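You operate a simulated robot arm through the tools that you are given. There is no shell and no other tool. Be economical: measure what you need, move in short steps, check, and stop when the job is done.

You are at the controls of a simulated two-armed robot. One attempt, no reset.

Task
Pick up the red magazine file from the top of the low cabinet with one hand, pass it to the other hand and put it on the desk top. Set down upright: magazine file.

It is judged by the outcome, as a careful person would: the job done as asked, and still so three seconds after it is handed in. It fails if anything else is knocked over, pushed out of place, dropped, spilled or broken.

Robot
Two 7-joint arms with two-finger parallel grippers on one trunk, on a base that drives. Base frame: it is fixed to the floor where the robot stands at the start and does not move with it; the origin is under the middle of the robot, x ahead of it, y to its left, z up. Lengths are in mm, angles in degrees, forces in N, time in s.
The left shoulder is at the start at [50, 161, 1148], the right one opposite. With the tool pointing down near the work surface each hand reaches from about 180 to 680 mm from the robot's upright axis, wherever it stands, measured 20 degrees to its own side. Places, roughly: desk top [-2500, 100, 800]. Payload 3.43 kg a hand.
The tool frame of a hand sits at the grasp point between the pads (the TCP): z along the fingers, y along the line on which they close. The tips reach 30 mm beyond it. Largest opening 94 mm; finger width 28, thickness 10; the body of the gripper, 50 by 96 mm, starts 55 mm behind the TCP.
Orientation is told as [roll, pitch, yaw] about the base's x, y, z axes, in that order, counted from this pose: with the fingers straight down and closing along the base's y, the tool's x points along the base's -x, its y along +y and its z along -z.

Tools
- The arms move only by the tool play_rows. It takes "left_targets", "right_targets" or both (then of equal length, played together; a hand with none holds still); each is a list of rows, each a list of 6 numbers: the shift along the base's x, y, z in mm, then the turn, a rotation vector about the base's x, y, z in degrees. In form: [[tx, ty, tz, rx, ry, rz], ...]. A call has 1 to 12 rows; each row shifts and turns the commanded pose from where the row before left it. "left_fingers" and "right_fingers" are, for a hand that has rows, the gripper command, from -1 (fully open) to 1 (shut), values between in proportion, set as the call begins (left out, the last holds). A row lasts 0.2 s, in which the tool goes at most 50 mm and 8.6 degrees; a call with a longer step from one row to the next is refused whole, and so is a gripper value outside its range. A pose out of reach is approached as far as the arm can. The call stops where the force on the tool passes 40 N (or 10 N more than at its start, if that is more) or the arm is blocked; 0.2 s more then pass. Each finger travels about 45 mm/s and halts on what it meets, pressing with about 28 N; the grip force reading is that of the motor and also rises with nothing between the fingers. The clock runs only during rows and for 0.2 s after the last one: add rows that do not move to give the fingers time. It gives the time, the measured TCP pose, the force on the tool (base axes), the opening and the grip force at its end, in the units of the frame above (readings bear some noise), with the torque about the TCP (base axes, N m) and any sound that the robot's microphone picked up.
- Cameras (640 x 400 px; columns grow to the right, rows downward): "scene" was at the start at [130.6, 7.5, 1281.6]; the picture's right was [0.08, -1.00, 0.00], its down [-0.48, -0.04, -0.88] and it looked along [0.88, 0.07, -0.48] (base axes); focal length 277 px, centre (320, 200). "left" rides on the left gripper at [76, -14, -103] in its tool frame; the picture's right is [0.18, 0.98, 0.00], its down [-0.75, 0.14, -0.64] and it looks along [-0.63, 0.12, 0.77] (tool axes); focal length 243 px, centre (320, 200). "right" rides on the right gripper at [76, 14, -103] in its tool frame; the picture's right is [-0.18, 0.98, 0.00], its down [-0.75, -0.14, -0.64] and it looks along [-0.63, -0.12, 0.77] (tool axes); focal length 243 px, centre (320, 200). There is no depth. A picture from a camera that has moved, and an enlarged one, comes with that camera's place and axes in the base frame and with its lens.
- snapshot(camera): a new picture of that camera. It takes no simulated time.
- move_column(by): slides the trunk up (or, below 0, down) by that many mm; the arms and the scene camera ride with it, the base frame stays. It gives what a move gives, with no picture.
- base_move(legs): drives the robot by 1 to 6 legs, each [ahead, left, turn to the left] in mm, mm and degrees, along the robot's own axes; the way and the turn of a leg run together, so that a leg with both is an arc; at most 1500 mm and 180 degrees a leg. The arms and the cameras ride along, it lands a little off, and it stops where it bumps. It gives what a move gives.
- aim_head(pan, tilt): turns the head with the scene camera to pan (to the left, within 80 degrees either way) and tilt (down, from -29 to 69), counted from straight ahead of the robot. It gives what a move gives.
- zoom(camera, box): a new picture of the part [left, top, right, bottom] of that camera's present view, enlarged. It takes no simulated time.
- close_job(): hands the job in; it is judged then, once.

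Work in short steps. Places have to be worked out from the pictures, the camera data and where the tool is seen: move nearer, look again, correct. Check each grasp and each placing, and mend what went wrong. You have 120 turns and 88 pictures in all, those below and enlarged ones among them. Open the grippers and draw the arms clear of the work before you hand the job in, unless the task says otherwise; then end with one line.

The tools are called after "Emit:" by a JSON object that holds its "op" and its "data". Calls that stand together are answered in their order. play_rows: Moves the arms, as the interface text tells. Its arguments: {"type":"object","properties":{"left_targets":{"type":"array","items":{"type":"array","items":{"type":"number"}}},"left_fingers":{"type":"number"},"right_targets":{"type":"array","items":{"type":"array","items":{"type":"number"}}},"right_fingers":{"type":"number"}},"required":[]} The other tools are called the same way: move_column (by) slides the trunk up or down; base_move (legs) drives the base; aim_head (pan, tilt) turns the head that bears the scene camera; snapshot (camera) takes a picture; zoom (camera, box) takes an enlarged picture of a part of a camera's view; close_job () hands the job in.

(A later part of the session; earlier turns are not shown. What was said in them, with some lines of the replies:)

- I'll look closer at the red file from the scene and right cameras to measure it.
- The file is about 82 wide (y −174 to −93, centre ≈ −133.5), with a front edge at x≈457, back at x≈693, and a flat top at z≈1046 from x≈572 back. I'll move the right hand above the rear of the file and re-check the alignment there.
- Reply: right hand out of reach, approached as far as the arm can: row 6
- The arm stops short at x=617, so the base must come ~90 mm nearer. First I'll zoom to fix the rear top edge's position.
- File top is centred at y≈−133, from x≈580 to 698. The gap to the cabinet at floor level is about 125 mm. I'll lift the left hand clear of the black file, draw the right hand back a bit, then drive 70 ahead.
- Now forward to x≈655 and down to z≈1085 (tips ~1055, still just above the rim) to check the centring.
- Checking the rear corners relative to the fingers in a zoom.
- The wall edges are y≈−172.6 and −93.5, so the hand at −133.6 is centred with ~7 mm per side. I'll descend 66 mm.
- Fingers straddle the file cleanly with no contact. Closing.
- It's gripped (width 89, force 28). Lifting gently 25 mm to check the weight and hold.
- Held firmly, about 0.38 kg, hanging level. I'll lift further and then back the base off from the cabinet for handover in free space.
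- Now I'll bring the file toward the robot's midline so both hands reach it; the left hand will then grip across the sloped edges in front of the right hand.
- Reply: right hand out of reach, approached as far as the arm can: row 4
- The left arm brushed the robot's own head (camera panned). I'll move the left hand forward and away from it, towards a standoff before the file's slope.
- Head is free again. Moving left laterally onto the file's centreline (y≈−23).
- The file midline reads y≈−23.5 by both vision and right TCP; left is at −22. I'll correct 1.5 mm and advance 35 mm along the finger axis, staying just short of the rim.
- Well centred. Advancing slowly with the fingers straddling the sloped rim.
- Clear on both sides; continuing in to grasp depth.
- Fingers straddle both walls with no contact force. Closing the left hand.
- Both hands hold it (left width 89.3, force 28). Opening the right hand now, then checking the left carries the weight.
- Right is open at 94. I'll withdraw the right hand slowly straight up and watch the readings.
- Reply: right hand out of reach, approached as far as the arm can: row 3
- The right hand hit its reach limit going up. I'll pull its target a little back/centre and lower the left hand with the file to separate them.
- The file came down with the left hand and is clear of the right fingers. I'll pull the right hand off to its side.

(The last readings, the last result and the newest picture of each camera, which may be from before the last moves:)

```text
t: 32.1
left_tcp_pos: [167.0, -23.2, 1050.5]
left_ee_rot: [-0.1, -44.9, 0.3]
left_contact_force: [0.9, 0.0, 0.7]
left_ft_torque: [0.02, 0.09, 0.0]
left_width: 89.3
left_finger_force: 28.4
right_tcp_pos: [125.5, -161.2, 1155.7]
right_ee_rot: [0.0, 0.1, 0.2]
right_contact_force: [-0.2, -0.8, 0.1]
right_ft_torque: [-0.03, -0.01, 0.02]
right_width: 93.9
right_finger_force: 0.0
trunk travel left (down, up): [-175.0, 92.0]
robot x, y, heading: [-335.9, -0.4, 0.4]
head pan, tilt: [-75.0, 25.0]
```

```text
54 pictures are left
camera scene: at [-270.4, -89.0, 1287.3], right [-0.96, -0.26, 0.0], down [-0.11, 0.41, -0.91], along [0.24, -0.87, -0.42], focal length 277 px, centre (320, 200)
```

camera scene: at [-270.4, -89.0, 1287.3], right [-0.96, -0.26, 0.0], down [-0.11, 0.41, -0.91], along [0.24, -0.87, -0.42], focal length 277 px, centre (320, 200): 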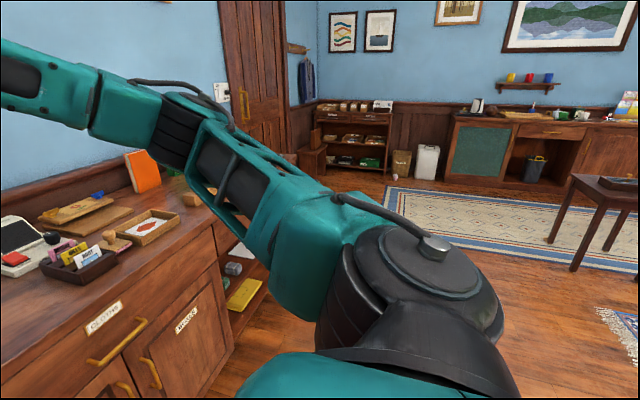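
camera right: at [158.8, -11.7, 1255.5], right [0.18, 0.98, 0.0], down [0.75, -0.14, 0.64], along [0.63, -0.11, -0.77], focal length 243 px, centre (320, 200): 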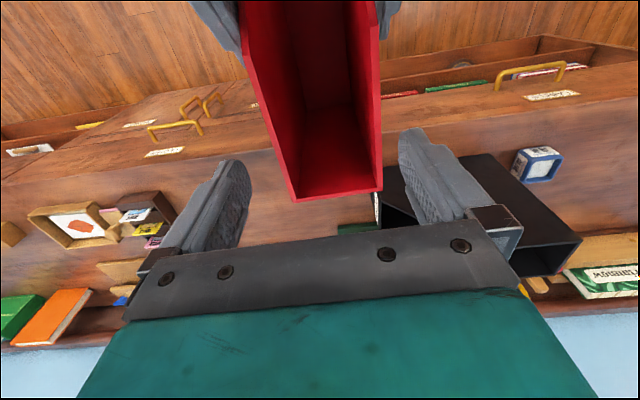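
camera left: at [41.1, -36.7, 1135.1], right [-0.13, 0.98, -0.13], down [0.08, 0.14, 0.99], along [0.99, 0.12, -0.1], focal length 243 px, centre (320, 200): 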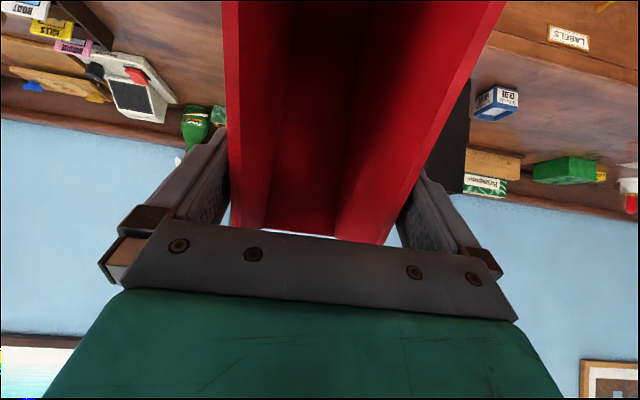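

Floor is open around. I'll back off 200 mm and turn 90° left, then look towards the desk.

Emit:
{"op": "base_move", "data": {"legs": [[-200, 0, 0], [0, 0, 90]]}}

Emit:
{"op": "aim_head", "data": {"pan": 70, "tilt": 20}}

Emit:
{"op": "snapshot", "data": {"camera": "scene"}}

```text
t: 37.5
left_tcp_pos: [-505.4, 499.1, 1049.8]
left_ee_rot: [-0.2, -45.0, 89.2]
left_contact_force: [0.6, 0.1, -0.2]
left_ft_torque: [-0.1, -0.02, 0.02]
left_width: 88.8
left_finger_force: 28.5
right_tcp_pos: [-368.7, 455.9, 1155.0]
right_ee_rot: [0.0, 0.2, 89.2]
right_contact_force: [-0.1, 0.5, 0.2]
right_ft_torque: [-0.01, -0.01, -0.05]
right_width: 94.0
right_finger_force: 0.1
trunk travel left (down, up): [-175.0, 92.0]
robot x, y, heading: [-536.6, 0.7, 89.3]
head pan, tilt: [-75.0, 25.0]
```

```text
t: 39.8
left_tcp_pos: [-504.6, 499.3, 1050.8]
left_ee_rot: [0.0, -44.9, 89.3]
left_contact_force: [0.6, -0.6, 0.0]
left_ft_torque: [-0.07, -0.01, 0.02]
left_width: 89.1
left_finger_force: 28.3
right_tcp_pos: [-367.6, 456.4, 1154.2]
right_ee_rot: [0.0, 0.2, 89.2]
right_contact_force: [0.0, -0.7, 0.4]
right_ft_torque: [-0.02, 0.01, -0.01]
right_width: 94.0
right_finger_force: 0.1
trunk travel left (down, up): [-175.0, 92.0]
robot x, y, heading: [-538.4, -1.9, 89.3]
head pan, tilt: [70.0, 20.0]
```

```text
53 pictures are left
camera scene: at [-623.0, 71.8, 1295.4], right [0.35, 0.94, 0.0], down [0.32, -0.12, -0.94], along [-0.88, 0.33, -0.34], focal length 277 px, centre (320, 200)
```

scene: 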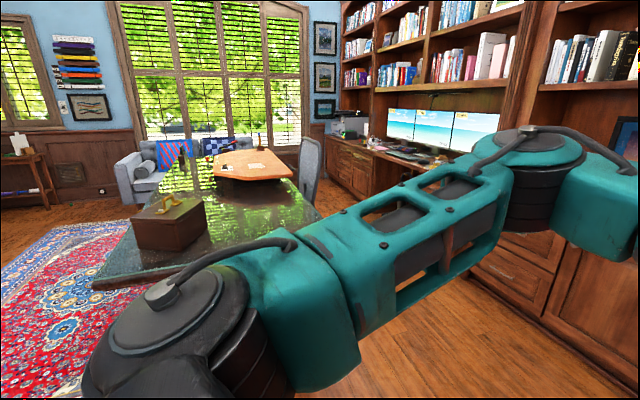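

The desk with a dark glossy top is to the left. Turning the rest of the way and looking from there.

Emit:
{"op": "base_move", "data": {"legs": [[0, 0, 90]]}}

Emit:
{"op": "aim_head", "data": {"pan": 0, "tilt": 20}}

Emit:
{"op": "snapshot", "data": {"camera": "scene"}}

```text
t: 44.0
left_tcp_pos: [-1037.3, 28.8, 1051.5]
left_ee_rot: [-0.1, -44.9, 179.3]
left_contact_force: [0.0, -0.3, 0.6]
left_ft_torque: [0.01, -0.06, 0.01]
left_width: 89.2
left_finger_force: 27.6
right_tcp_pos: [-993.5, 165.3, 1154.8]
right_ee_rot: [0.0, 0.0, 179.3]
right_contact_force: [-0.3, 0.2, 0.4]
right_ft_torque: [-0.03, 0.02, -0.02]
right_width: 94.2
right_finger_force: 0.1
trunk travel left (down, up): [-175.0, 92.0]
robot x, y, heading: [-537.0, -2.2, 179.7]
head pan, tilt: [70.0, 20.0]
```

```text
t: 45.4
left_tcp_pos: [-1038.0, 28.7, 1050.1]
left_ee_rot: [-0.1, -44.9, 179.3]
left_contact_force: [-0.4, -0.5, 0.2]
left_ft_torque: [-0.03, -0.07, 0.0]
left_width: 89.2
left_finger_force: 28.2
right_tcp_pos: [-995.5, 165.7, 1155.0]
right_ee_rot: [0.1, 0.2, 179.3]
right_contact_force: [0.1, 0.2, 0.2]
right_ft_torque: [0.02, 0.01, -0.02]
right_width: 94.4
right_finger_force: 0.0
trunk travel left (down, up): [-175.0, 92.0]
robot x, y, heading: [-537.4, -2.0, 179.2]
head pan, tilt: [0.0, 20.0]
```

```text
52 pictures are left
camera scene: at [-669.8, -0.1, 1295.4], right [0.01, 1.0, 0.0], down [0.34, 0.0, -0.94], along [-0.94, 0.01, -0.34], focal length 277 px, centre (320, 200)
```

scene: 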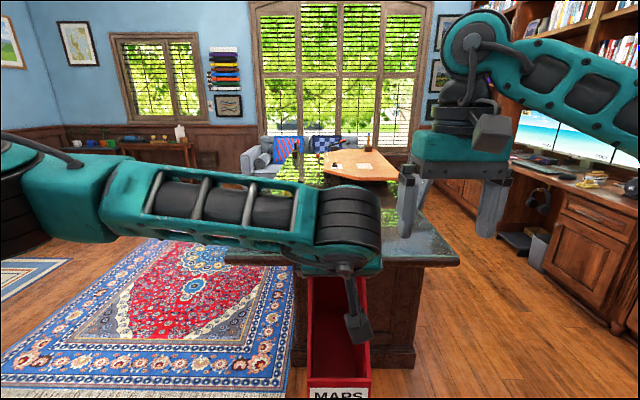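

Desk near edge ≈ x −1450, y −300..460; a wooden box stands around y −210..−60 and a board further back. The free spot is near the front edge at y≈200. I'll raise the trunk 60 and drive partway, then look.

Emit:
{"op": "move_column", "data": {"by": 60}}

Emit:
{"op": "base_move", "data": {"legs": [[250, -180, 0]]}}

Emit:
{"op": "aim_head", "data": {"pan": 0, "tilt": 38}}

Emit:
{"op": "snapshot", "data": {"camera": "scene"}}

Emit:
{"op": "snapshot", "data": {"camera": "right"}}

```text
t: 46.4
left_tcp_pos: [-1038.8, 29.6, 1110.7]
left_ee_rot: [-0.1, -44.9, 179.2]
left_contact_force: [-0.1, -0.9, 0.0]
left_ft_torque: [0.01, -0.1, -0.03]
left_width: 89.0
left_finger_force: 27.8
right_tcp_pos: [-995.3, 166.5, 1214.6]
right_ee_rot: [0.0, 0.1, 179.4]
right_contact_force: [-0.5, -0.2, -0.5]
right_ft_torque: [-0.04, -0.02, 0.05]
right_width: 94.0
right_finger_force: 0.1
trunk travel left (down, up): [-235.0, 32.0]
robot x, y, heading: [-535.2, -0.7, 179.2]
head pan, tilt: [0.0, 20.0]
```

```text
t: 48.5
left_tcp_pos: [-1285.2, 211.8, 1110.1]
left_ee_rot: [0.0, -44.8, 179.3]
left_contact_force: [0.3, 0.2, -0.6]
left_ft_torque: [-0.01, -0.08, -0.06]
left_width: 89.3
left_finger_force: 28.2
right_tcp_pos: [-1243.5, 348.3, 1215.1]
right_ee_rot: [0.0, 0.2, 179.4]
right_contact_force: [0.4, 0.2, -0.6]
right_ft_torque: [-0.03, -0.02, -0.01]
right_width: 94.4
right_finger_force: 0.0
trunk travel left (down, up): [-235.0, 32.0]
robot x, y, heading: [-786.7, 182.7, 179.3]
head pan, tilt: [0.0, 20.0]
```

```text
t: 49.3
left_tcp_pos: [-1285.7, 211.4, 1110.2]
left_ee_rot: [0.0, -44.9, 179.3]
left_contact_force: [0.5, -0.5, 0.1]
left_ft_torque: [-0.01, -0.12, 0.0]
left_width: 89.1
left_finger_force: 28.2
right_tcp_pos: [-1243.3, 348.0, 1214.0]
right_ee_rot: [-0.1, 0.1, 179.4]
right_contact_force: [-0.2, -0.7, -0.2]
right_ft_torque: [-0.02, -0.03, -0.02]
right_width: 93.9
right_finger_force: 0.0
trunk travel left (down, up): [-235.0, 32.0]
robot x, y, heading: [-781.2, 177.3, 179.4]
head pan, tilt: [0.0, 38.0]
```

```text
51 pictures are left
camera scene: at [-911.0, 182.2, 1327.0], right [0.01, 1.0, 0.0], down [0.62, -0.01, -0.79], along [-0.79, 0.01, -0.62], focal length 277 px, centre (320, 200)
```

scene: 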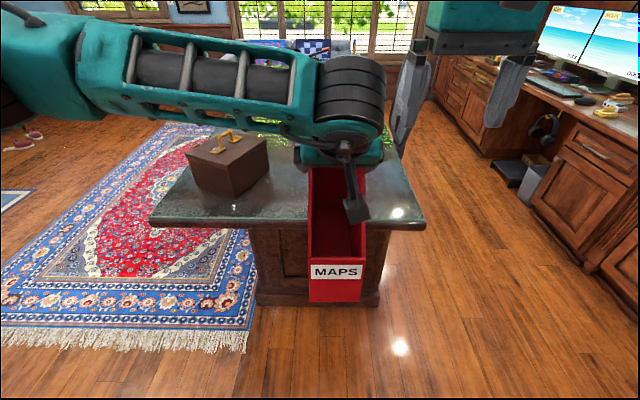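

```text
50 pictures are left
camera right: at [-1167.8, 332.9, 1316.3], right [-0.19, -0.98, 0.0], down [-0.75, 0.15, 0.64], along [-0.63, 0.12, -0.77], focal length 243 px, centre (320, 200)
```

right: 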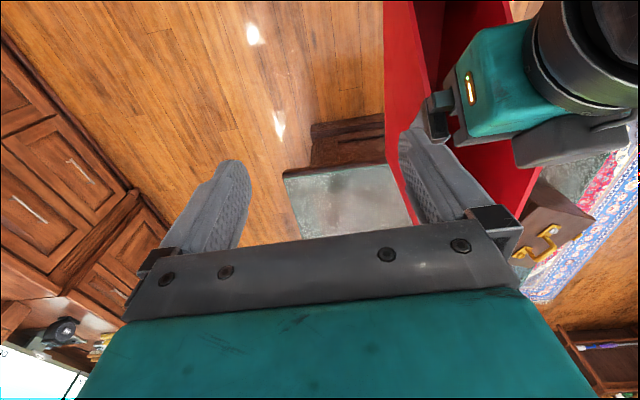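

The spot at y≈210 is clear of the box (its right extent y≲16). File bottom is ~100 above the desk. I'll drive 345 ahead over the desk.

Emit:
{"op": "base_move", "data": {"legs": [[345, 0, 0]]}}

Emit:
{"op": "aim_head", "data": {"pan": 0, "tilt": 45}}

Emit:
{"op": "snapshot", "data": {"camera": "scene"}}

Emit:
{"op": "snapshot", "data": {"camera": "right"}}

Emit:
{"op": "snapshot", "data": {"camera": "left"}}

```text
t: 51.6
left_tcp_pos: [-1631.9, 212.6, 1111.0]
left_ee_rot: [0.1, -44.9, 179.5]
left_contact_force: [0.2, 0.0, -0.9]
left_ft_torque: [-0.01, -0.1, 0.01]
left_width: 89.2
left_finger_force: 28.1
right_tcp_pos: [-1589.8, 349.9, 1213.9]
right_ee_rot: [0.0, 0.1, 179.6]
right_contact_force: [0.3, 0.0, -0.6]
right_ft_torque: [0.02, 0.03, 0.01]
right_width: 94.0
right_finger_force: 0.1
trunk travel left (down, up): [-235.0, 32.0]
robot x, y, heading: [-1130.5, 184.2, 179.5]
head pan, tilt: [0.0, 38.0]
```

```text
t: 52.3
left_tcp_pos: [-1632.0, 212.6, 1110.2]
left_ee_rot: [0.0, -44.9, 179.5]
left_contact_force: [-0.5, 0.0, 0.1]
left_ft_torque: [0.01, -0.11, -0.03]
left_width: 89.4
left_finger_force: 28.3
right_tcp_pos: [-1589.8, 350.0, 1215.4]
right_ee_rot: [0.0, -0.1, 179.5]
right_contact_force: [0.0, 0.1, 0.7]
right_ft_torque: [0.0, -0.01, -0.02]
right_width: 93.9
right_finger_force: 0.0
trunk travel left (down, up): [-235.0, 32.0]
robot x, y, heading: [-1129.1, 185.9, 179.5]
head pan, tilt: [0.0, 45.0]
```

```text
49 pictures are left
camera scene: at [-1252.7, 185.2, 1316.8], right [0.01, 1.0, 0.0], down [0.71, -0.01, -0.71], along [-0.71, 0.01, -0.71], focal length 277 px, centre (320, 200)
```

scene: 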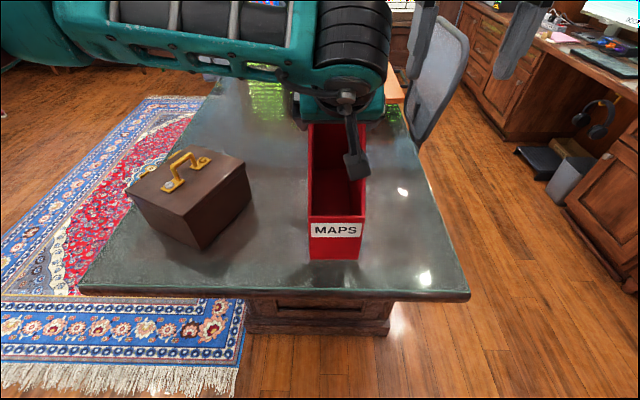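

```text
48 pictures are left
camera right: at [-1514.6, 335.6, 1316.4], right [-0.19, -0.98, 0.0], down [-0.75, 0.15, 0.64], along [-0.63, 0.12, -0.77], focal length 243 px, centre (320, 200)
```

right: 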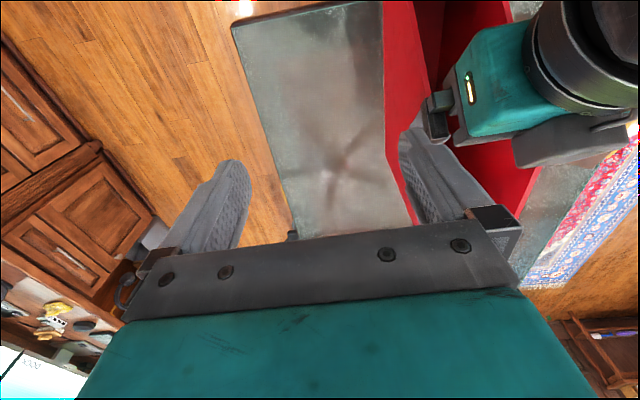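

```text
47 pictures are left
camera left: at [-1505.0, 227.2, 1129.1], right [0.12, -0.98, -0.13], down [-0.08, -0.14, 0.99], along [-0.99, -0.11, -0.1], focal length 243 px, centre (320, 200)
```

left: 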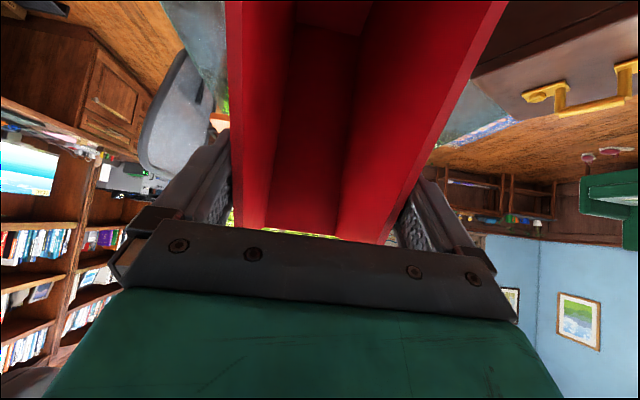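

The desk's near edge here looks to be around x −1520, right below the file's front. I'll zoom to check before driving further.

Emit:
{"op": "zoom", "data": {"camera": "scene", "box": [230, 200, 480, 356]}}

Emit:
{"op": "aim_head", "data": {"pan": 0, "tilt": 66}}

Emit:
{"op": "snapshot", "data": {"camera": "scene"}}

```text
2.56 times, centred on (355, 278) of scene
camera zoom: at [-1252.7, 185.2, 1316.8], right [0.01, 1.0, 0.0], down [0.71, -0.01, -0.71], along [-0.71, 0.01, -0.71], focal length 708 px, centre (230, 0)
```

zoom: 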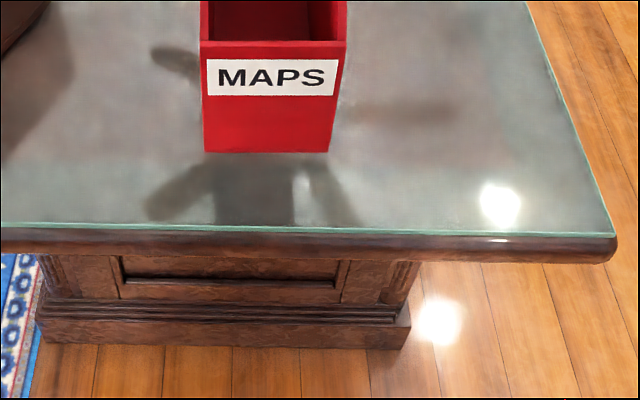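

```text
t: 53.1
left_tcp_pos: [-1631.7, 213.0, 1110.1]
left_ee_rot: [0.0, -44.9, 179.4]
left_contact_force: [0.0, -0.2, 0.9]
left_ft_torque: [0.0, -0.08, -0.02]
left_width: 89.0
left_finger_force: 28.4
right_tcp_pos: [-1589.9, 349.6, 1215.2]
right_ee_rot: [0.0, 0.0, 179.6]
right_contact_force: [0.6, -0.1, 0.0]
right_ft_torque: [0.02, -0.01, 0.02]
right_width: 94.0
right_finger_force: 0.0
trunk travel left (down, up): [-235.0, 32.0]
robot x, y, heading: [-1134.7, 182.3, 179.7]
head pan, tilt: [0.0, 66.0]
```

```text
45 pictures are left
camera scene: at [-1230.9, 185.0, 1290.7], right [0.01, 1.0, 0.0], down [0.91, -0.01, -0.41], along [-0.41, 0.0, -0.91], focal length 277 px, centre (320, 200)
```

scene: 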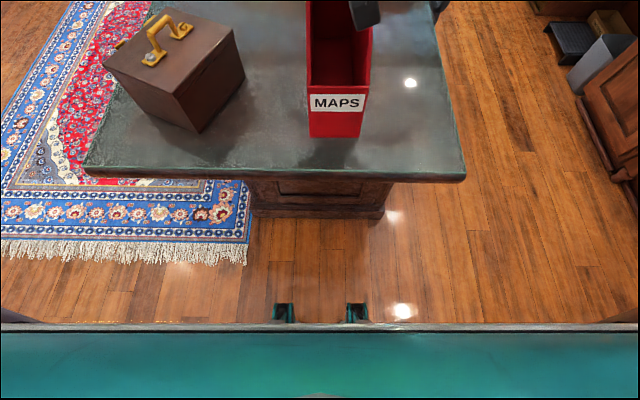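

The edge is at x≈−1510 and the base has ample room (pedestal ~400 mm ahead). Driving 110 further so the file sits well inside the desk.

Emit:
{"op": "base_move", "data": {"legs": [[110, 0, 0]]}}

Emit:
{"op": "aim_head", "data": {"pan": 0, "tilt": 45}}

Emit:
{"op": "snapshot", "data": {"camera": "scene"}}

```text
t: 54.3
left_tcp_pos: [-1742.6, 214.7, 1109.3]
left_ee_rot: [0.0, -44.9, 179.3]
left_contact_force: [-0.7, -0.9, -0.1]
left_ft_torque: [-0.01, -0.08, 0.0]
left_width: 89.2
left_finger_force: 28.0
right_tcp_pos: [-1700.1, 352.0, 1213.1]
right_ee_rot: [0.1, 0.2, 179.4]
right_contact_force: [0.5, -0.2, 0.5]
right_ft_torque: [0.01, 0.0, -0.01]
right_width: 94.0
right_finger_force: 0.1
trunk travel left (down, up): [-235.0, 32.0]
robot x, y, heading: [-1241.8, 184.8, 179.4]
head pan, tilt: [0.0, 66.0]
```

```text
t: 55.1
left_tcp_pos: [-1741.2, 215.2, 1110.1]
left_ee_rot: [0.0, -45.0, 179.3]
left_contact_force: [-0.3, -0.1, 0.5]
left_ft_torque: [0.0, -0.07, -0.02]
left_width: 89.3
left_finger_force: 28.3
right_tcp_pos: [-1699.2, 352.1, 1214.9]
right_ee_rot: [0.0, 0.0, 179.4]
right_contact_force: [0.3, 0.6, -0.8]
right_ft_torque: [-0.01, 0.04, -0.01]
right_width: 94.2
right_finger_force: 0.1
trunk travel left (down, up): [-235.0, 32.0]
robot x, y, heading: [-1239.3, 182.3, 179.2]
head pan, tilt: [0.0, 45.0]
```

```text
44 pictures are left
camera scene: at [-1362.3, 186.3, 1316.6], right [0.01, 1.0, 0.0], down [0.71, -0.01, -0.71], along [-0.71, 0.01, -0.71], focal length 277 px, centre (320, 200)
```

scene: 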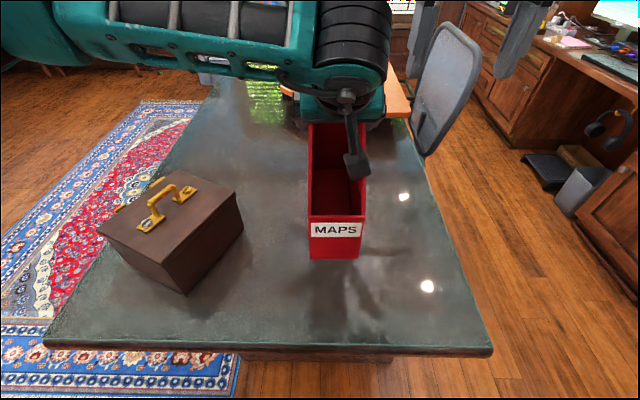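

Good placement. Lowering 92 mm, then in fine steps until contact.

Emit:
{"op": "play_rows", "data": {"left_targets": [[0, 0, -15, 0, 0, 0], [0, 0, -20, 0, 0, 0], [0, 0, -20, 0, 0, 0], [0, 0, -20, 0, 0, 0], [0, 0, -15, 0, 0, 0], [0, 0, -3, 0, 0, 0], [0, 0, 0, 0, 0, 0]]}}

Emit:
{"op": "snapshot", "data": {"camera": "scene"}}

```text
t: 56.7
left_tcp_pos: [-1742.3, 214.8, 1016.6]
left_ee_rot: [0.0, -44.9, 179.4]
left_contact_force: [-0.7, 0.3, 0.2]
left_ft_torque: [0.0, -0.1, 0.01]
left_width: 89.3
left_finger_force: 28.1
right_tcp_pos: [-1698.0, 351.1, 1214.5]
right_ee_rot: [0.0, -0.1, 179.4]
right_contact_force: [0.1, 0.7, -0.4]
right_ft_torque: [0.02, 0.03, 0.02]
right_width: 94.0
right_finger_force: 0.0
trunk travel left (down, up): [-235.0, 32.0]
robot x, y, heading: [-1241.3, 182.9, 179.3]
head pan, tilt: [0.0, 45.0]
```

```text
43 pictures are left
camera scene: at [-1362.3, 186.3, 1316.7], right [0.01, 1.0, 0.0], down [0.71, -0.01, -0.71], along [-0.71, 0.01, -0.71], focal length 277 px, centre (320, 200)
```

scene: 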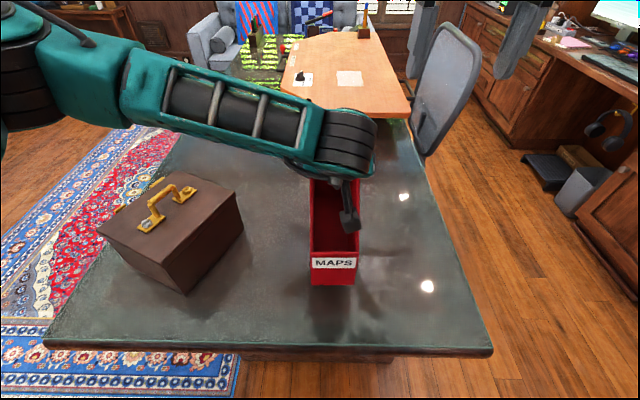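

Still in free air with ~8 mm left by estimate. Fine steps down now.

Emit:
{"op": "play_rows", "data": {"left_targets": [[0, 0, -2, 0, 0, 0], [0, 0, -2, 0, 0, 0], [0, 0, -1.5, 0, 0, 0], [0, 0, -1, 0, 0, 0], [0, 0, 0, 0, 0, 0]]}}

Emit:
{"op": "zoom", "data": {"camera": "scene", "box": [270, 200, 420, 300]}}

```text
t: 57.9
left_tcp_pos: [-1741.5, 214.3, 1010.6]
left_ee_rot: [0.0, -44.9, 179.3]
left_contact_force: [0.0, 0.4, -0.3]
left_ft_torque: [-0.02, -0.09, 0.0]
left_width: 89.3
left_finger_force: 28.2
right_tcp_pos: [-1699.2, 351.0, 1213.4]
right_ee_rot: [0.0, 0.0, 179.5]
right_contact_force: [-0.9, 0.0, 0.1]
right_ft_torque: [0.0, 0.03, 0.01]
right_width: 94.2
right_finger_force: 0.1
trunk travel left (down, up): [-235.0, 32.0]
robot x, y, heading: [-1242.2, 183.7, 179.2]
head pan, tilt: [0.0, 45.0]
```

```text
4.00 times, centred on (345, 250) of scene
camera zoom: at [-1362.3, 186.3, 1316.7], right [0.01, 1.0, 0.0], down [0.71, -0.01, -0.71], along [-0.71, 0.01, -0.71], focal length 1107 px, centre (220, 0)
```

zoom: 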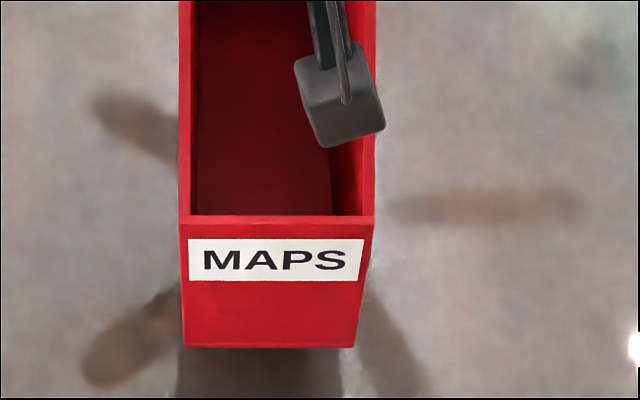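

No contact yet; continuing 1 mm per row.

Emit:
{"op": "play_rows", "data": {"left_targets": [[0, 0, -1, 0, 0, 0], [0, 0, -1, 0, 0, 0], [0, 0, -1, 0, 0, 0], [0, 0, 0, 0, 0, 0]]}}

```text
t: 58.9
left_tcp_pos: [-1741.7, 214.8, 1008.1]
left_ee_rot: [0.0, -44.9, 179.3]
left_contact_force: [0.5, 0.5, -0.1]
left_ft_torque: [0.02, -0.1, -0.04]
left_width: 89.2
left_finger_force: 28.2
right_tcp_pos: [-1699.3, 352.6, 1214.9]
right_ee_rot: [0.0, 0.0, 179.3]
right_contact_force: [0.0, -0.5, 0.1]
right_ft_torque: [-0.02, -0.01, 0.02]
right_width: 94.3
right_finger_force: 0.1
trunk travel left (down, up): [-235.0, 32.0]
robot x, y, heading: [-1238.3, 186.2, 179.3]
head pan, tilt: [0.0, 45.0]
```

Emit:
{"op": "play_rows", "data": {"left_targets": [[0, 0, -1, 0, 0, 0], [0, 0, -1, 0, 0, 0], [0, 0, -1, 0, 0, 0], [0, 0, 0, 0, 0, 0]]}}

Emit:
{"op": "zoom", "data": {"camera": "scene", "box": [270, 200, 420, 300]}}

```text
t: 59.9
left_tcp_pos: [-1741.2, 214.1, 1004.8]
left_ee_rot: [-0.1, -44.9, 179.5]
left_contact_force: [0.5, 0.2, -0.2]
left_ft_torque: [-0.03, -0.1, -0.02]
left_width: 89.1
left_finger_force: 27.4
right_tcp_pos: [-1699.5, 352.7, 1214.3]
right_ee_rot: [0.1, 0.0, 179.4]
right_contact_force: [-0.2, 0.2, -0.6]
right_ft_torque: [0.04, -0.03, -0.04]
right_width: 94.0
right_finger_force: 0.1
trunk travel left (down, up): [-235.0, 32.0]
robot x, y, heading: [-1239.2, 183.4, 179.3]
head pan, tilt: [0.0, 45.0]
```

```text
4.00 times, centred on (345, 250) of scene
camera zoom: at [-1362.3, 186.3, 1316.7], right [0.01, 1.0, 0.0], down [0.71, -0.01, -0.71], along [-0.71, 0.01, -0.71], focal length 1107 px, centre (220, 0)
```

zoom: 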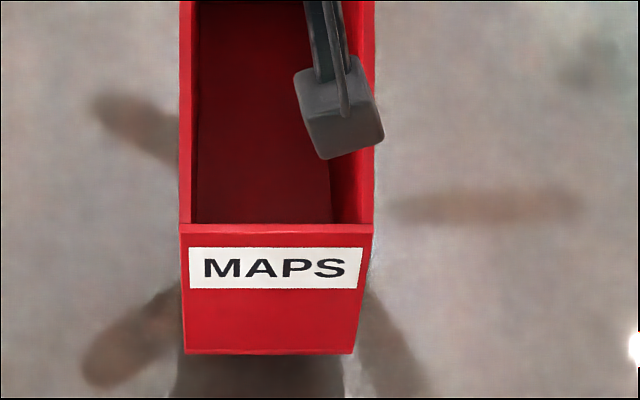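

Emit:
{"op": "play_rows", "data": {"left_targets": [[0, 0, -1, 0, 0, 0], [0, 0, -1, 0, 0, 0], [0, 0, -1, 0, 0, 0], [0, 0, 0, 0, 0, 0]]}}

Emit:
{"op": "zoom", "data": {"camera": "scene", "box": [270, 200, 420, 300]}}

```text
t: 60.9
left_tcp_pos: [-1741.6, 213.5, 1002.0]
left_ee_rot: [-0.1, -44.9, 179.3]
left_contact_force: [-0.3, 1.2, -0.2]
left_ft_torque: [-0.01, -0.09, -0.01]
left_width: 89.4
left_finger_force: 27.8
right_tcp_pos: [-1697.3, 351.2, 1214.6]
right_ee_rot: [0.0, 0.1, 179.3]
right_contact_force: [0.0, -0.2, -0.2]
right_ft_torque: [0.01, 0.02, 0.01]
right_width: 93.7
right_finger_force: 0.0
trunk travel left (down, up): [-235.0, 32.0]
robot x, y, heading: [-1241.1, 183.0, 179.0]
head pan, tilt: [0.0, 45.0]
```

```text
4.00 times, centred on (345, 250) of scene
camera zoom: at [-1362.3, 186.3, 1316.7], right [0.01, 1.0, 0.0], down [0.71, -0.01, -0.71], along [-0.71, 0.01, -0.71], focal length 1107 px, centre (220, 0)
```

zoom: 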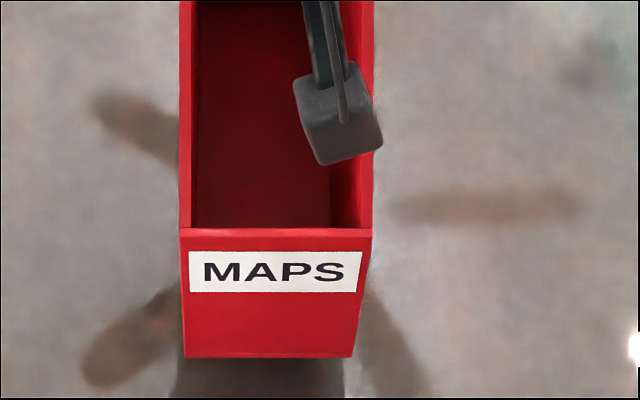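

The file is still descending freely. Continuing with 1.5 mm rows.

Emit:
{"op": "play_rows", "data": {"left_targets": [[0, 0, -1.5, 0, 0, 0], [0, 0, -1.5, 0, 0, 0], [0, 0, -1.5, 0, 0, 0], [0, 0, 0, 0, 0, 0]]}}

Emit:
{"op": "zoom", "data": {"camera": "scene", "box": [270, 200, 420, 300]}}

Emit:
{"op": "snapshot", "data": {"camera": "right"}}

```text
t: 61.9
left_tcp_pos: [-1741.3, 214.0, 997.2]
left_ee_rot: [0.0, -44.9, 179.3]
left_contact_force: [0.2, 0.8, -0.6]
left_ft_torque: [0.01, -0.07, 0.02]
left_width: 89.2
left_finger_force: 27.9
right_tcp_pos: [-1699.3, 351.9, 1213.8]
right_ee_rot: [0.1, 0.1, 179.4]
right_contact_force: [-1.5, 0.1, -0.4]
right_ft_torque: [-0.01, 0.01, 0.0]
right_width: 93.9
right_finger_force: 0.0
trunk travel left (down, up): [-235.0, 32.0]
robot x, y, heading: [-1237.7, 183.7, 179.2]
head pan, tilt: [0.0, 45.0]
```

```text
4.00 times, centred on (345, 250) of scene
camera zoom: at [-1362.3, 186.3, 1316.7], right [0.01, 1.0, 0.0], down [0.71, -0.01, -0.71], along [-0.71, 0.01, -0.71], focal length 1107 px, centre (220, 0)
```

zoom: 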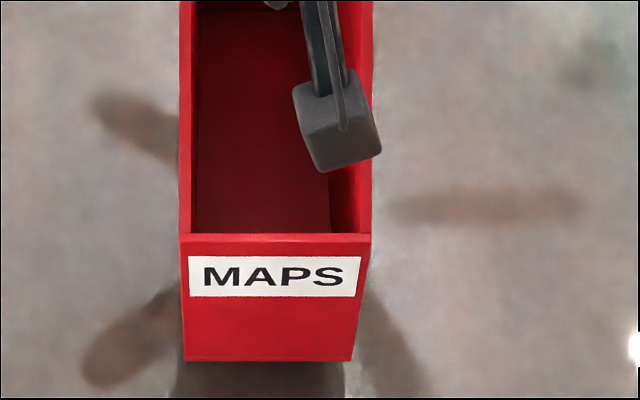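

```text
38 pictures are left
camera right: at [-1624.1, 337.0, 1316.5], right [-0.19, -0.98, 0.0], down [-0.75, 0.15, 0.64], along [-0.63, 0.12, -0.77], focal length 243 px, centre (320, 200)
```

right: 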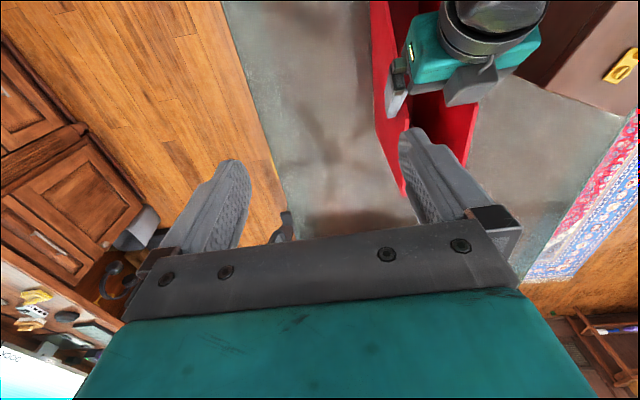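

The edge views at different distances suggest the desk top is nearer z≈770–790. Continuing gently.

Emit:
{"op": "play_rows", "data": {"left_targets": [[0, 0, -1.5, 0, 0, 0], [0, 0, -1.5, 0, 0, 0], [0, 0, -1.5, 0, 0, 0], [0, 0, -1.5, 0, 0, 0], [0, 0, 0, 0, 0, 0]]}}

Emit:
{"op": "zoom", "data": {"camera": "scene", "box": [270, 200, 420, 300]}}

```text
t: 63.1
left_tcp_pos: [-1740.2, 214.7, 991.1]
left_ee_rot: [0.1, -44.8, 179.2]
left_contact_force: [-0.6, -0.2, 0.2]
left_ft_torque: [-0.03, -0.08, -0.02]
left_width: 89.0
left_finger_force: 27.5
right_tcp_pos: [-1699.6, 351.5, 1215.6]
right_ee_rot: [0.1, 0.0, 179.4]
right_contact_force: [-0.2, 0.3, 0.1]
right_ft_torque: [-0.04, 0.01, -0.04]
right_width: 93.9
right_finger_force: 0.0
trunk travel left (down, up): [-235.0, 32.0]
robot x, y, heading: [-1242.1, 183.7, 179.2]
head pan, tilt: [0.0, 45.0]
```

```text
4.00 times, centred on (345, 250) of scene
camera zoom: at [-1362.3, 186.3, 1316.7], right [0.01, 1.0, 0.0], down [0.71, -0.01, -0.71], along [-0.71, 0.01, -0.71], focal length 1107 px, centre (220, 0)
```

zoom: 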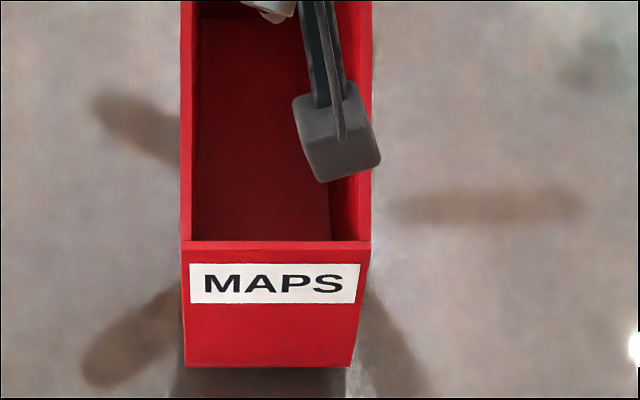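

Emit:
{"op": "play_rows", "data": {"left_targets": [[0, 0, -1.5, 0, 0, 0], [0, 0, -1.5, 0, 0, 0], [0, 0, -1.5, 0, 0, 0], [0, 0, -1.5, 0, 0, 0], [0, 0, 0, 0, 0, 0]]}}

Emit:
{"op": "zoom", "data": {"camera": "scene", "box": [230, 190, 430, 320]}}

```text
t: 64.3
left_tcp_pos: [-1740.4, 214.5, 985.5]
left_ee_rot: [0.0, -44.8, 179.5]
left_contact_force: [0.4, -0.5, -0.5]
left_ft_torque: [0.04, -0.04, 0.0]
left_width: 89.1
left_finger_force: 27.9
right_tcp_pos: [-1698.7, 351.8, 1213.7]
right_ee_rot: [0.0, 0.0, 179.4]
right_contact_force: [-0.3, 0.4, 0.4]
right_ft_torque: [0.01, 0.0, -0.02]
right_width: 94.2
right_finger_force: 0.0
trunk travel left (down, up): [-235.0, 32.0]
robot x, y, heading: [-1240.2, 187.0, 179.4]
head pan, tilt: [0.0, 45.0]
```

```text
3.08 times, centred on (330, 255) of scene
camera zoom: at [-1362.3, 186.3, 1316.7], right [0.01, 1.0, 0.0], down [0.71, -0.01, -0.71], along [-0.71, 0.01, -0.71], focal length 851 px, centre (289, 31)
```

zoom: 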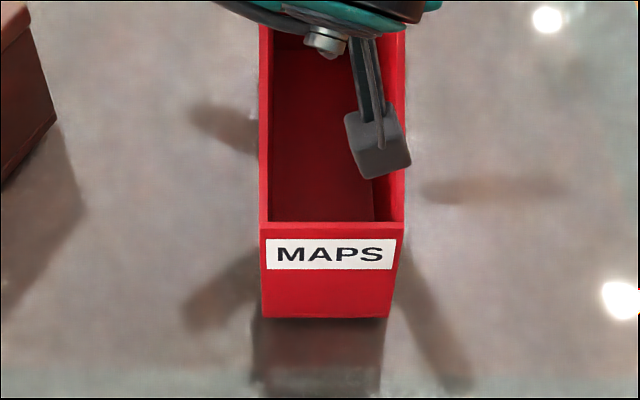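

Emit:
{"op": "play_rows", "data": {"left_targets": [[0, 0, -1.5, 0, 0, 0], [0, 0, -1.5, 0, 0, 0], [0, 0, -1.5, 0, 0, 0], [0, 0, -1.5, 0, 0, 0], [0, 0, 0, 0, 0, 0]]}}

Emit:
{"op": "zoom", "data": {"camera": "scene", "box": [230, 190, 430, 320]}}

```text
t: 65.5
left_tcp_pos: [-1739.2, 215.2, 980.2]
left_ee_rot: [0.0, -45.0, 179.4]
left_contact_force: [1.6, 0.5, 0.7]
left_ft_torque: [0.05, 0.18, 0.01]
left_width: 89.2
left_finger_force: 28.3
right_tcp_pos: [-1698.7, 351.5, 1214.2]
right_ee_rot: [0.0, -0.1, 179.3]
right_contact_force: [0.4, -0.2, -0.6]
right_ft_torque: [0.02, 0.02, -0.02]
right_width: 94.1
right_finger_force: 0.1
trunk travel left (down, up): [-235.0, 32.0]
robot x, y, heading: [-1239.5, 187.9, 179.6]
head pan, tilt: [0.0, 45.0]
```

```text
3.08 times, centred on (330, 255) of scene
camera zoom: at [-1361.8, 186.3, 1316.8], right [0.01, 1.0, 0.0], down [0.71, -0.01, -0.71], along [-0.71, 0.01, -0.71], focal length 851 px, centre (289, 31)
```

zoom: 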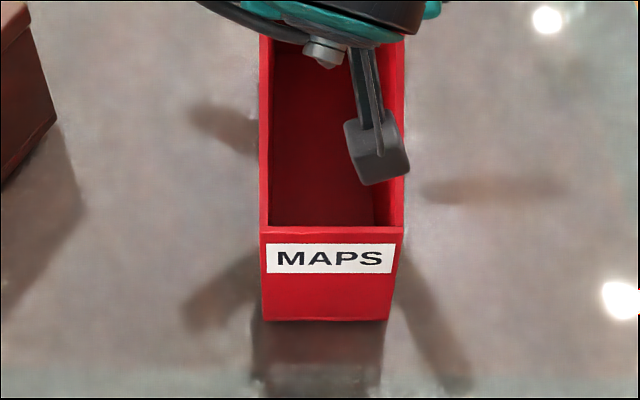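

Torque changed (−0.08 → +0.18): first contact. A couple more tiny steps.

Emit:
{"op": "play_rows", "data": {"left_targets": [[0, 0, -0.7, 0, 0, 0], [0, 0, -0.7, 0, 0, 0], [0, 0, 0, 0, 0, 0]]}}

Emit:
{"op": "zoom", "data": {"camera": "scene", "box": [230, 190, 430, 320]}}

Emit:
{"op": "snapshot", "data": {"camera": "left"}}

```text
t: 66.3
left_tcp_pos: [-1741.7, 214.1, 979.4]
left_ee_rot: [-0.1, -45.2, 179.4]
left_contact_force: [2.3, -0.6, 9.4]
left_ft_torque: [0.04, 0.14, -0.09]
left_width: 89.1
left_finger_force: 27.9
right_tcp_pos: [-1698.9, 350.9, 1215.3]
right_ee_rot: [-0.1, -0.2, 179.4]
right_contact_force: [-0.5, -0.7, 0.0]
right_ft_torque: [-0.02, 0.01, 0.01]
right_width: 93.9
right_finger_force: 0.0
trunk travel left (down, up): [-235.0, 32.0]
robot x, y, heading: [-1240.6, 185.2, 179.5]
head pan, tilt: [0.0, 45.0]
```

```text
3.08 times, centred on (330, 255) of scene
camera zoom: at [-1360.9, 186.1, 1317.0], right [0.01, 1.0, 0.0], down [0.71, -0.01, -0.71], along [-0.71, 0.01, -0.71], focal length 851 px, centre (289, 31)
```

zoom: 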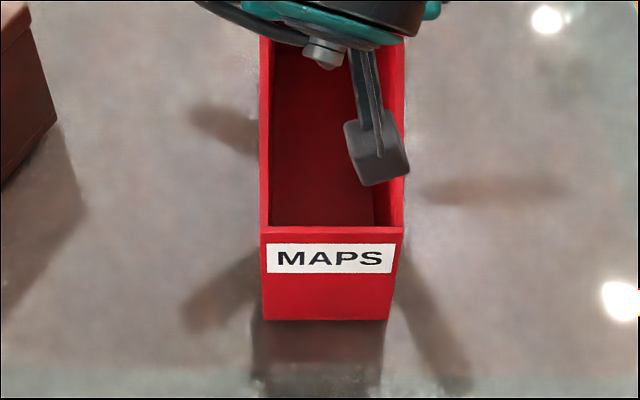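

```text
33 pictures are left
camera left: at [-1614.2, 228.5, 998.0], right [0.12, -0.98, -0.13], down [-0.08, -0.14, 0.99], along [-0.99, -0.11, -0.09], focal length 243 px, centre (320, 200)
```

left: 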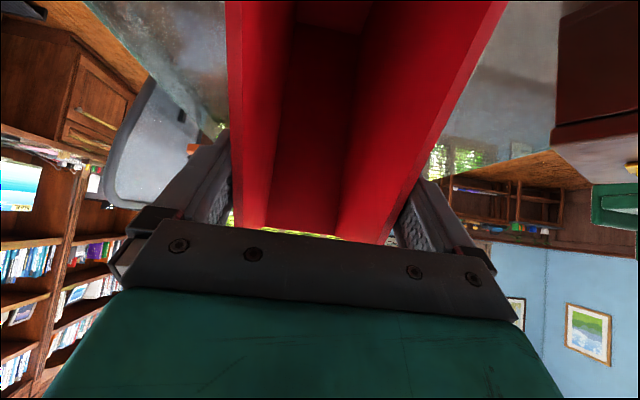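

Contact is solid (Fz 9.4 N), file level and seated. Opening the left hand.

Emit:
{"op": "play_rows", "data": {"left_targets": [[0, 0, 0, 0, 0, 0], [0, 0, 0, 0, 0, 0], [0, 0, 0, 0, 0, 0]], "left_fingers": -1}}

Emit:
{"op": "zoom", "data": {"camera": "left", "box": [190, 70, 470, 250]}}

```text
t: 67.1
left_tcp_pos: [-1740.6, 213.7, 978.4]
left_ee_rot: [0.0, -44.9, 179.3]
left_contact_force: [-0.3, 0.4, 0.5]
left_ft_torque: [-0.01, 0.02, 0.01]
left_width: 93.8
left_finger_force: 0.0
right_tcp_pos: [-1698.5, 351.7, 1215.4]
right_ee_rot: [0.1, 0.1, 179.4]
right_contact_force: [0.9, 1.0, -0.7]
right_ft_torque: [0.02, -0.02, 0.0]
right_width: 94.2
right_finger_force: 0.0
trunk travel left (down, up): [-235.0, 32.0]
robot x, y, heading: [-1238.6, 182.4, 179.4]
head pan, tilt: [0.0, 45.0]
```

```text
2.22 times, centred on (330, 160) of left
camera zoom: at [-1614.4, 228.5, 996.8], right [0.12, -0.98, -0.13], down [-0.08, -0.14, 0.99], along [-0.99, -0.11, -0.1], focal length 539 px, centre (298, 289)
```

zoom: 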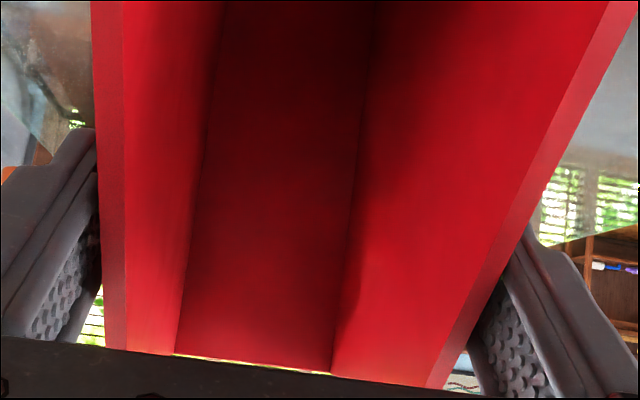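

Released and free. Withdrawing straight back along the finger axis.

Emit:
{"op": "play_rows", "data": {"left_targets": [[5, -0.06, 5, 0, 0, 0], [8, -0.1, 8, 0, 0, 0], [12, -0.15, 12, 0, 0, 0], [15, -0.2, 15, 0, 0, 0], [15, -0.2, 15, 0, 0, 0], [15, -0.2, 15, 0, 0, 0], [0, 0, 0, 0, 0, 0]]}}

Emit:
{"op": "snapshot", "data": {"camera": "left"}}

Emit:
{"op": "snapshot", "data": {"camera": "scene"}}

```text
t: 68.7
left_tcp_pos: [-1672.1, 212.9, 1046.6]
left_ee_rot: [0.0, -44.9, 179.4]
left_contact_force: [-0.8, -0.1, -0.2]
left_ft_torque: [0.02, 0.01, 0.01]
left_width: 93.9
left_finger_force: 0.1
right_tcp_pos: [-1698.3, 351.7, 1215.1]
right_ee_rot: [0.0, 0.0, 179.4]
right_contact_force: [-0.1, 0.3, -0.5]
right_ft_torque: [-0.02, 0.01, 0.02]
right_width: 93.8
right_finger_force: 0.1
trunk travel left (down, up): [-235.0, 32.0]
robot x, y, heading: [-1237.6, 184.0, 179.4]
head pan, tilt: [0.0, 45.0]
```

```text
31 pictures are left
camera left: at [-1544.7, 227.7, 1066.5], right [0.12, -0.98, -0.13], down [-0.08, -0.14, 0.99], along [-0.99, -0.11, -0.1], focal length 243 px, centre (320, 200)
```

left: 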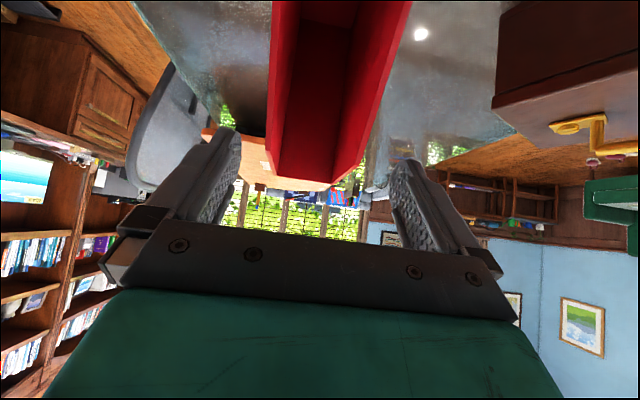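

```text
30 pictures are left
camera scene: at [-1362.1, 186.3, 1316.7], right [0.01, 1.0, 0.0], down [0.71, -0.01, -0.71], along [-0.71, 0.01, -0.71], focal length 277 px, centre (320, 200)
```

scene: 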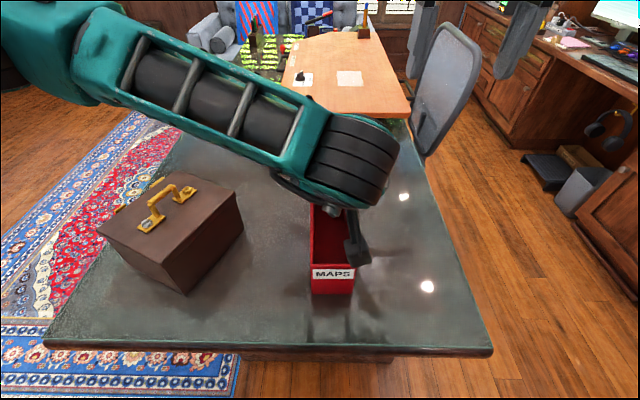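

The hand is clear of the file. Lifting it and backing the base off to inspect.

Emit:
{"op": "play_rows", "data": {"left_targets": [[0, 0, 30, 0, 0, 0], [0, 0, 35, 0, 0, 0], [0, 0, 35, 0, 0, 0], [0, 0, 0, 0, 0, 0]]}}

Emit:
{"op": "base_move", "data": {"legs": [[-350, 0, 0]]}}

Emit:
{"op": "snapshot", "data": {"camera": "scene"}}

```text
t: 69.7
left_tcp_pos: [-1671.5, 214.4, 1147.6]
left_ee_rot: [0.0, -44.9, 179.4]
left_contact_force: [-0.4, -0.1, 0.2]
left_ft_torque: [-0.01, 0.01, 0.0]
left_width: 94.0
left_finger_force: 0.2
right_tcp_pos: [-1698.6, 352.0, 1214.6]
right_ee_rot: [0.1, 0.0, 179.4]
right_contact_force: [0.8, 0.0, 0.4]
right_ft_torque: [-0.04, -0.01, -0.01]
right_width: 94.1
right_finger_force: 0.1
trunk travel left (down, up): [-235.0, 32.0]
robot x, y, heading: [-1237.8, 181.9, 179.3]
head pan, tilt: [0.0, 45.0]
```

```text
t: 72.0
left_tcp_pos: [-1324.1, 212.2, 1147.6]
left_ee_rot: [0.1, -44.9, 179.2]
left_contact_force: [0.9, 0.9, 0.0]
left_ft_torque: [0.02, 0.02, 0.02]
left_width: 94.1
left_finger_force: 0.1
right_tcp_pos: [-1350.1, 349.4, 1215.0]
right_ee_rot: [-0.1, 0.0, 179.4]
right_contact_force: [0.0, 0.2, -0.5]
right_ft_torque: [-0.01, -0.02, -0.01]
right_width: 94.0
right_finger_force: 0.0
trunk travel left (down, up): [-235.0, 32.0]
robot x, y, heading: [-891.1, 182.6, 179.3]
head pan, tilt: [0.0, 45.0]
```

```text
29 pictures are left
camera scene: at [-1013.4, 182.8, 1316.8], right [0.01, 1.0, 0.0], down [0.71, -0.01, -0.71], along [-0.71, 0.01, -0.71], focal length 277 px, centre (320, 200)
```

scene: 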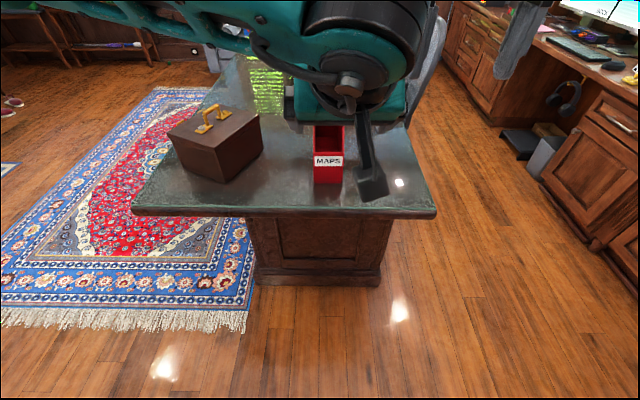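

The file stands on the desk. One closing check with the left wrist camera.

Emit:
{"op": "snapshot", "data": {"camera": "left"}}

Emit:
{"op": "snapshot", "data": {"camera": "right"}}

```text
28 pictures are left
camera left: at [-1196.3, 225.4, 1166.3], right [0.12, -0.98, -0.13], down [-0.08, -0.14, 0.99], along [-0.99, -0.1, -0.1], focal length 243 px, centre (320, 200)
```

left: 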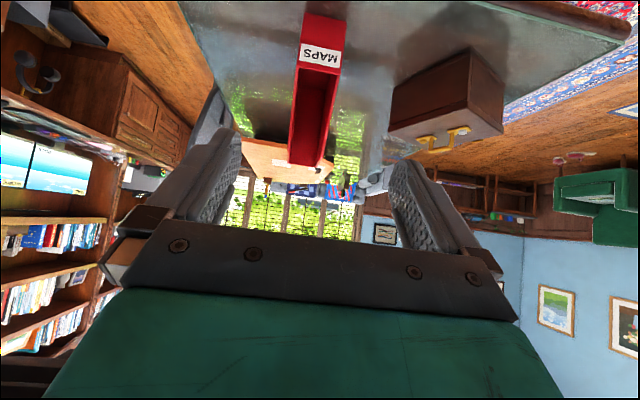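

```text
27 pictures are left
camera right: at [-1274.9, 334.0, 1316.7], right [-0.2, -0.98, 0.0], down [-0.75, 0.15, 0.64], along [-0.63, 0.13, -0.77], focal length 243 px, centre (320, 200)
```

right: 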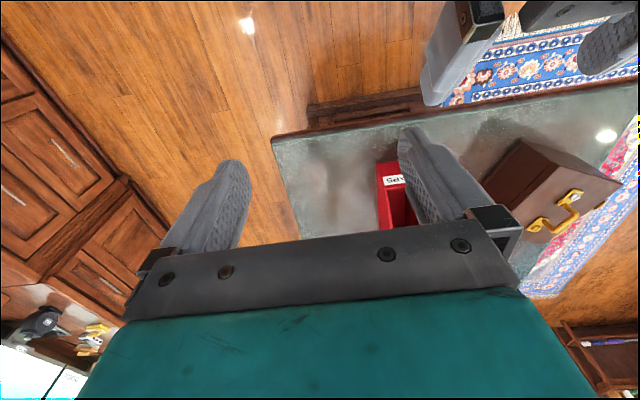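

The file stands upright and free on the desk, both grippers are open and the arms are clear. Handing in.

Emit:
{"op": "close_job", "data": {}}

```text
The job is handed in.
```

The red magazine file was lifted from the cabinet with the right hand, passed in mid-air to the left hand and set upright on the desk top. In the last pictures it was standing free, nothing else looked disturbed, and both grippers were open and clear of it.
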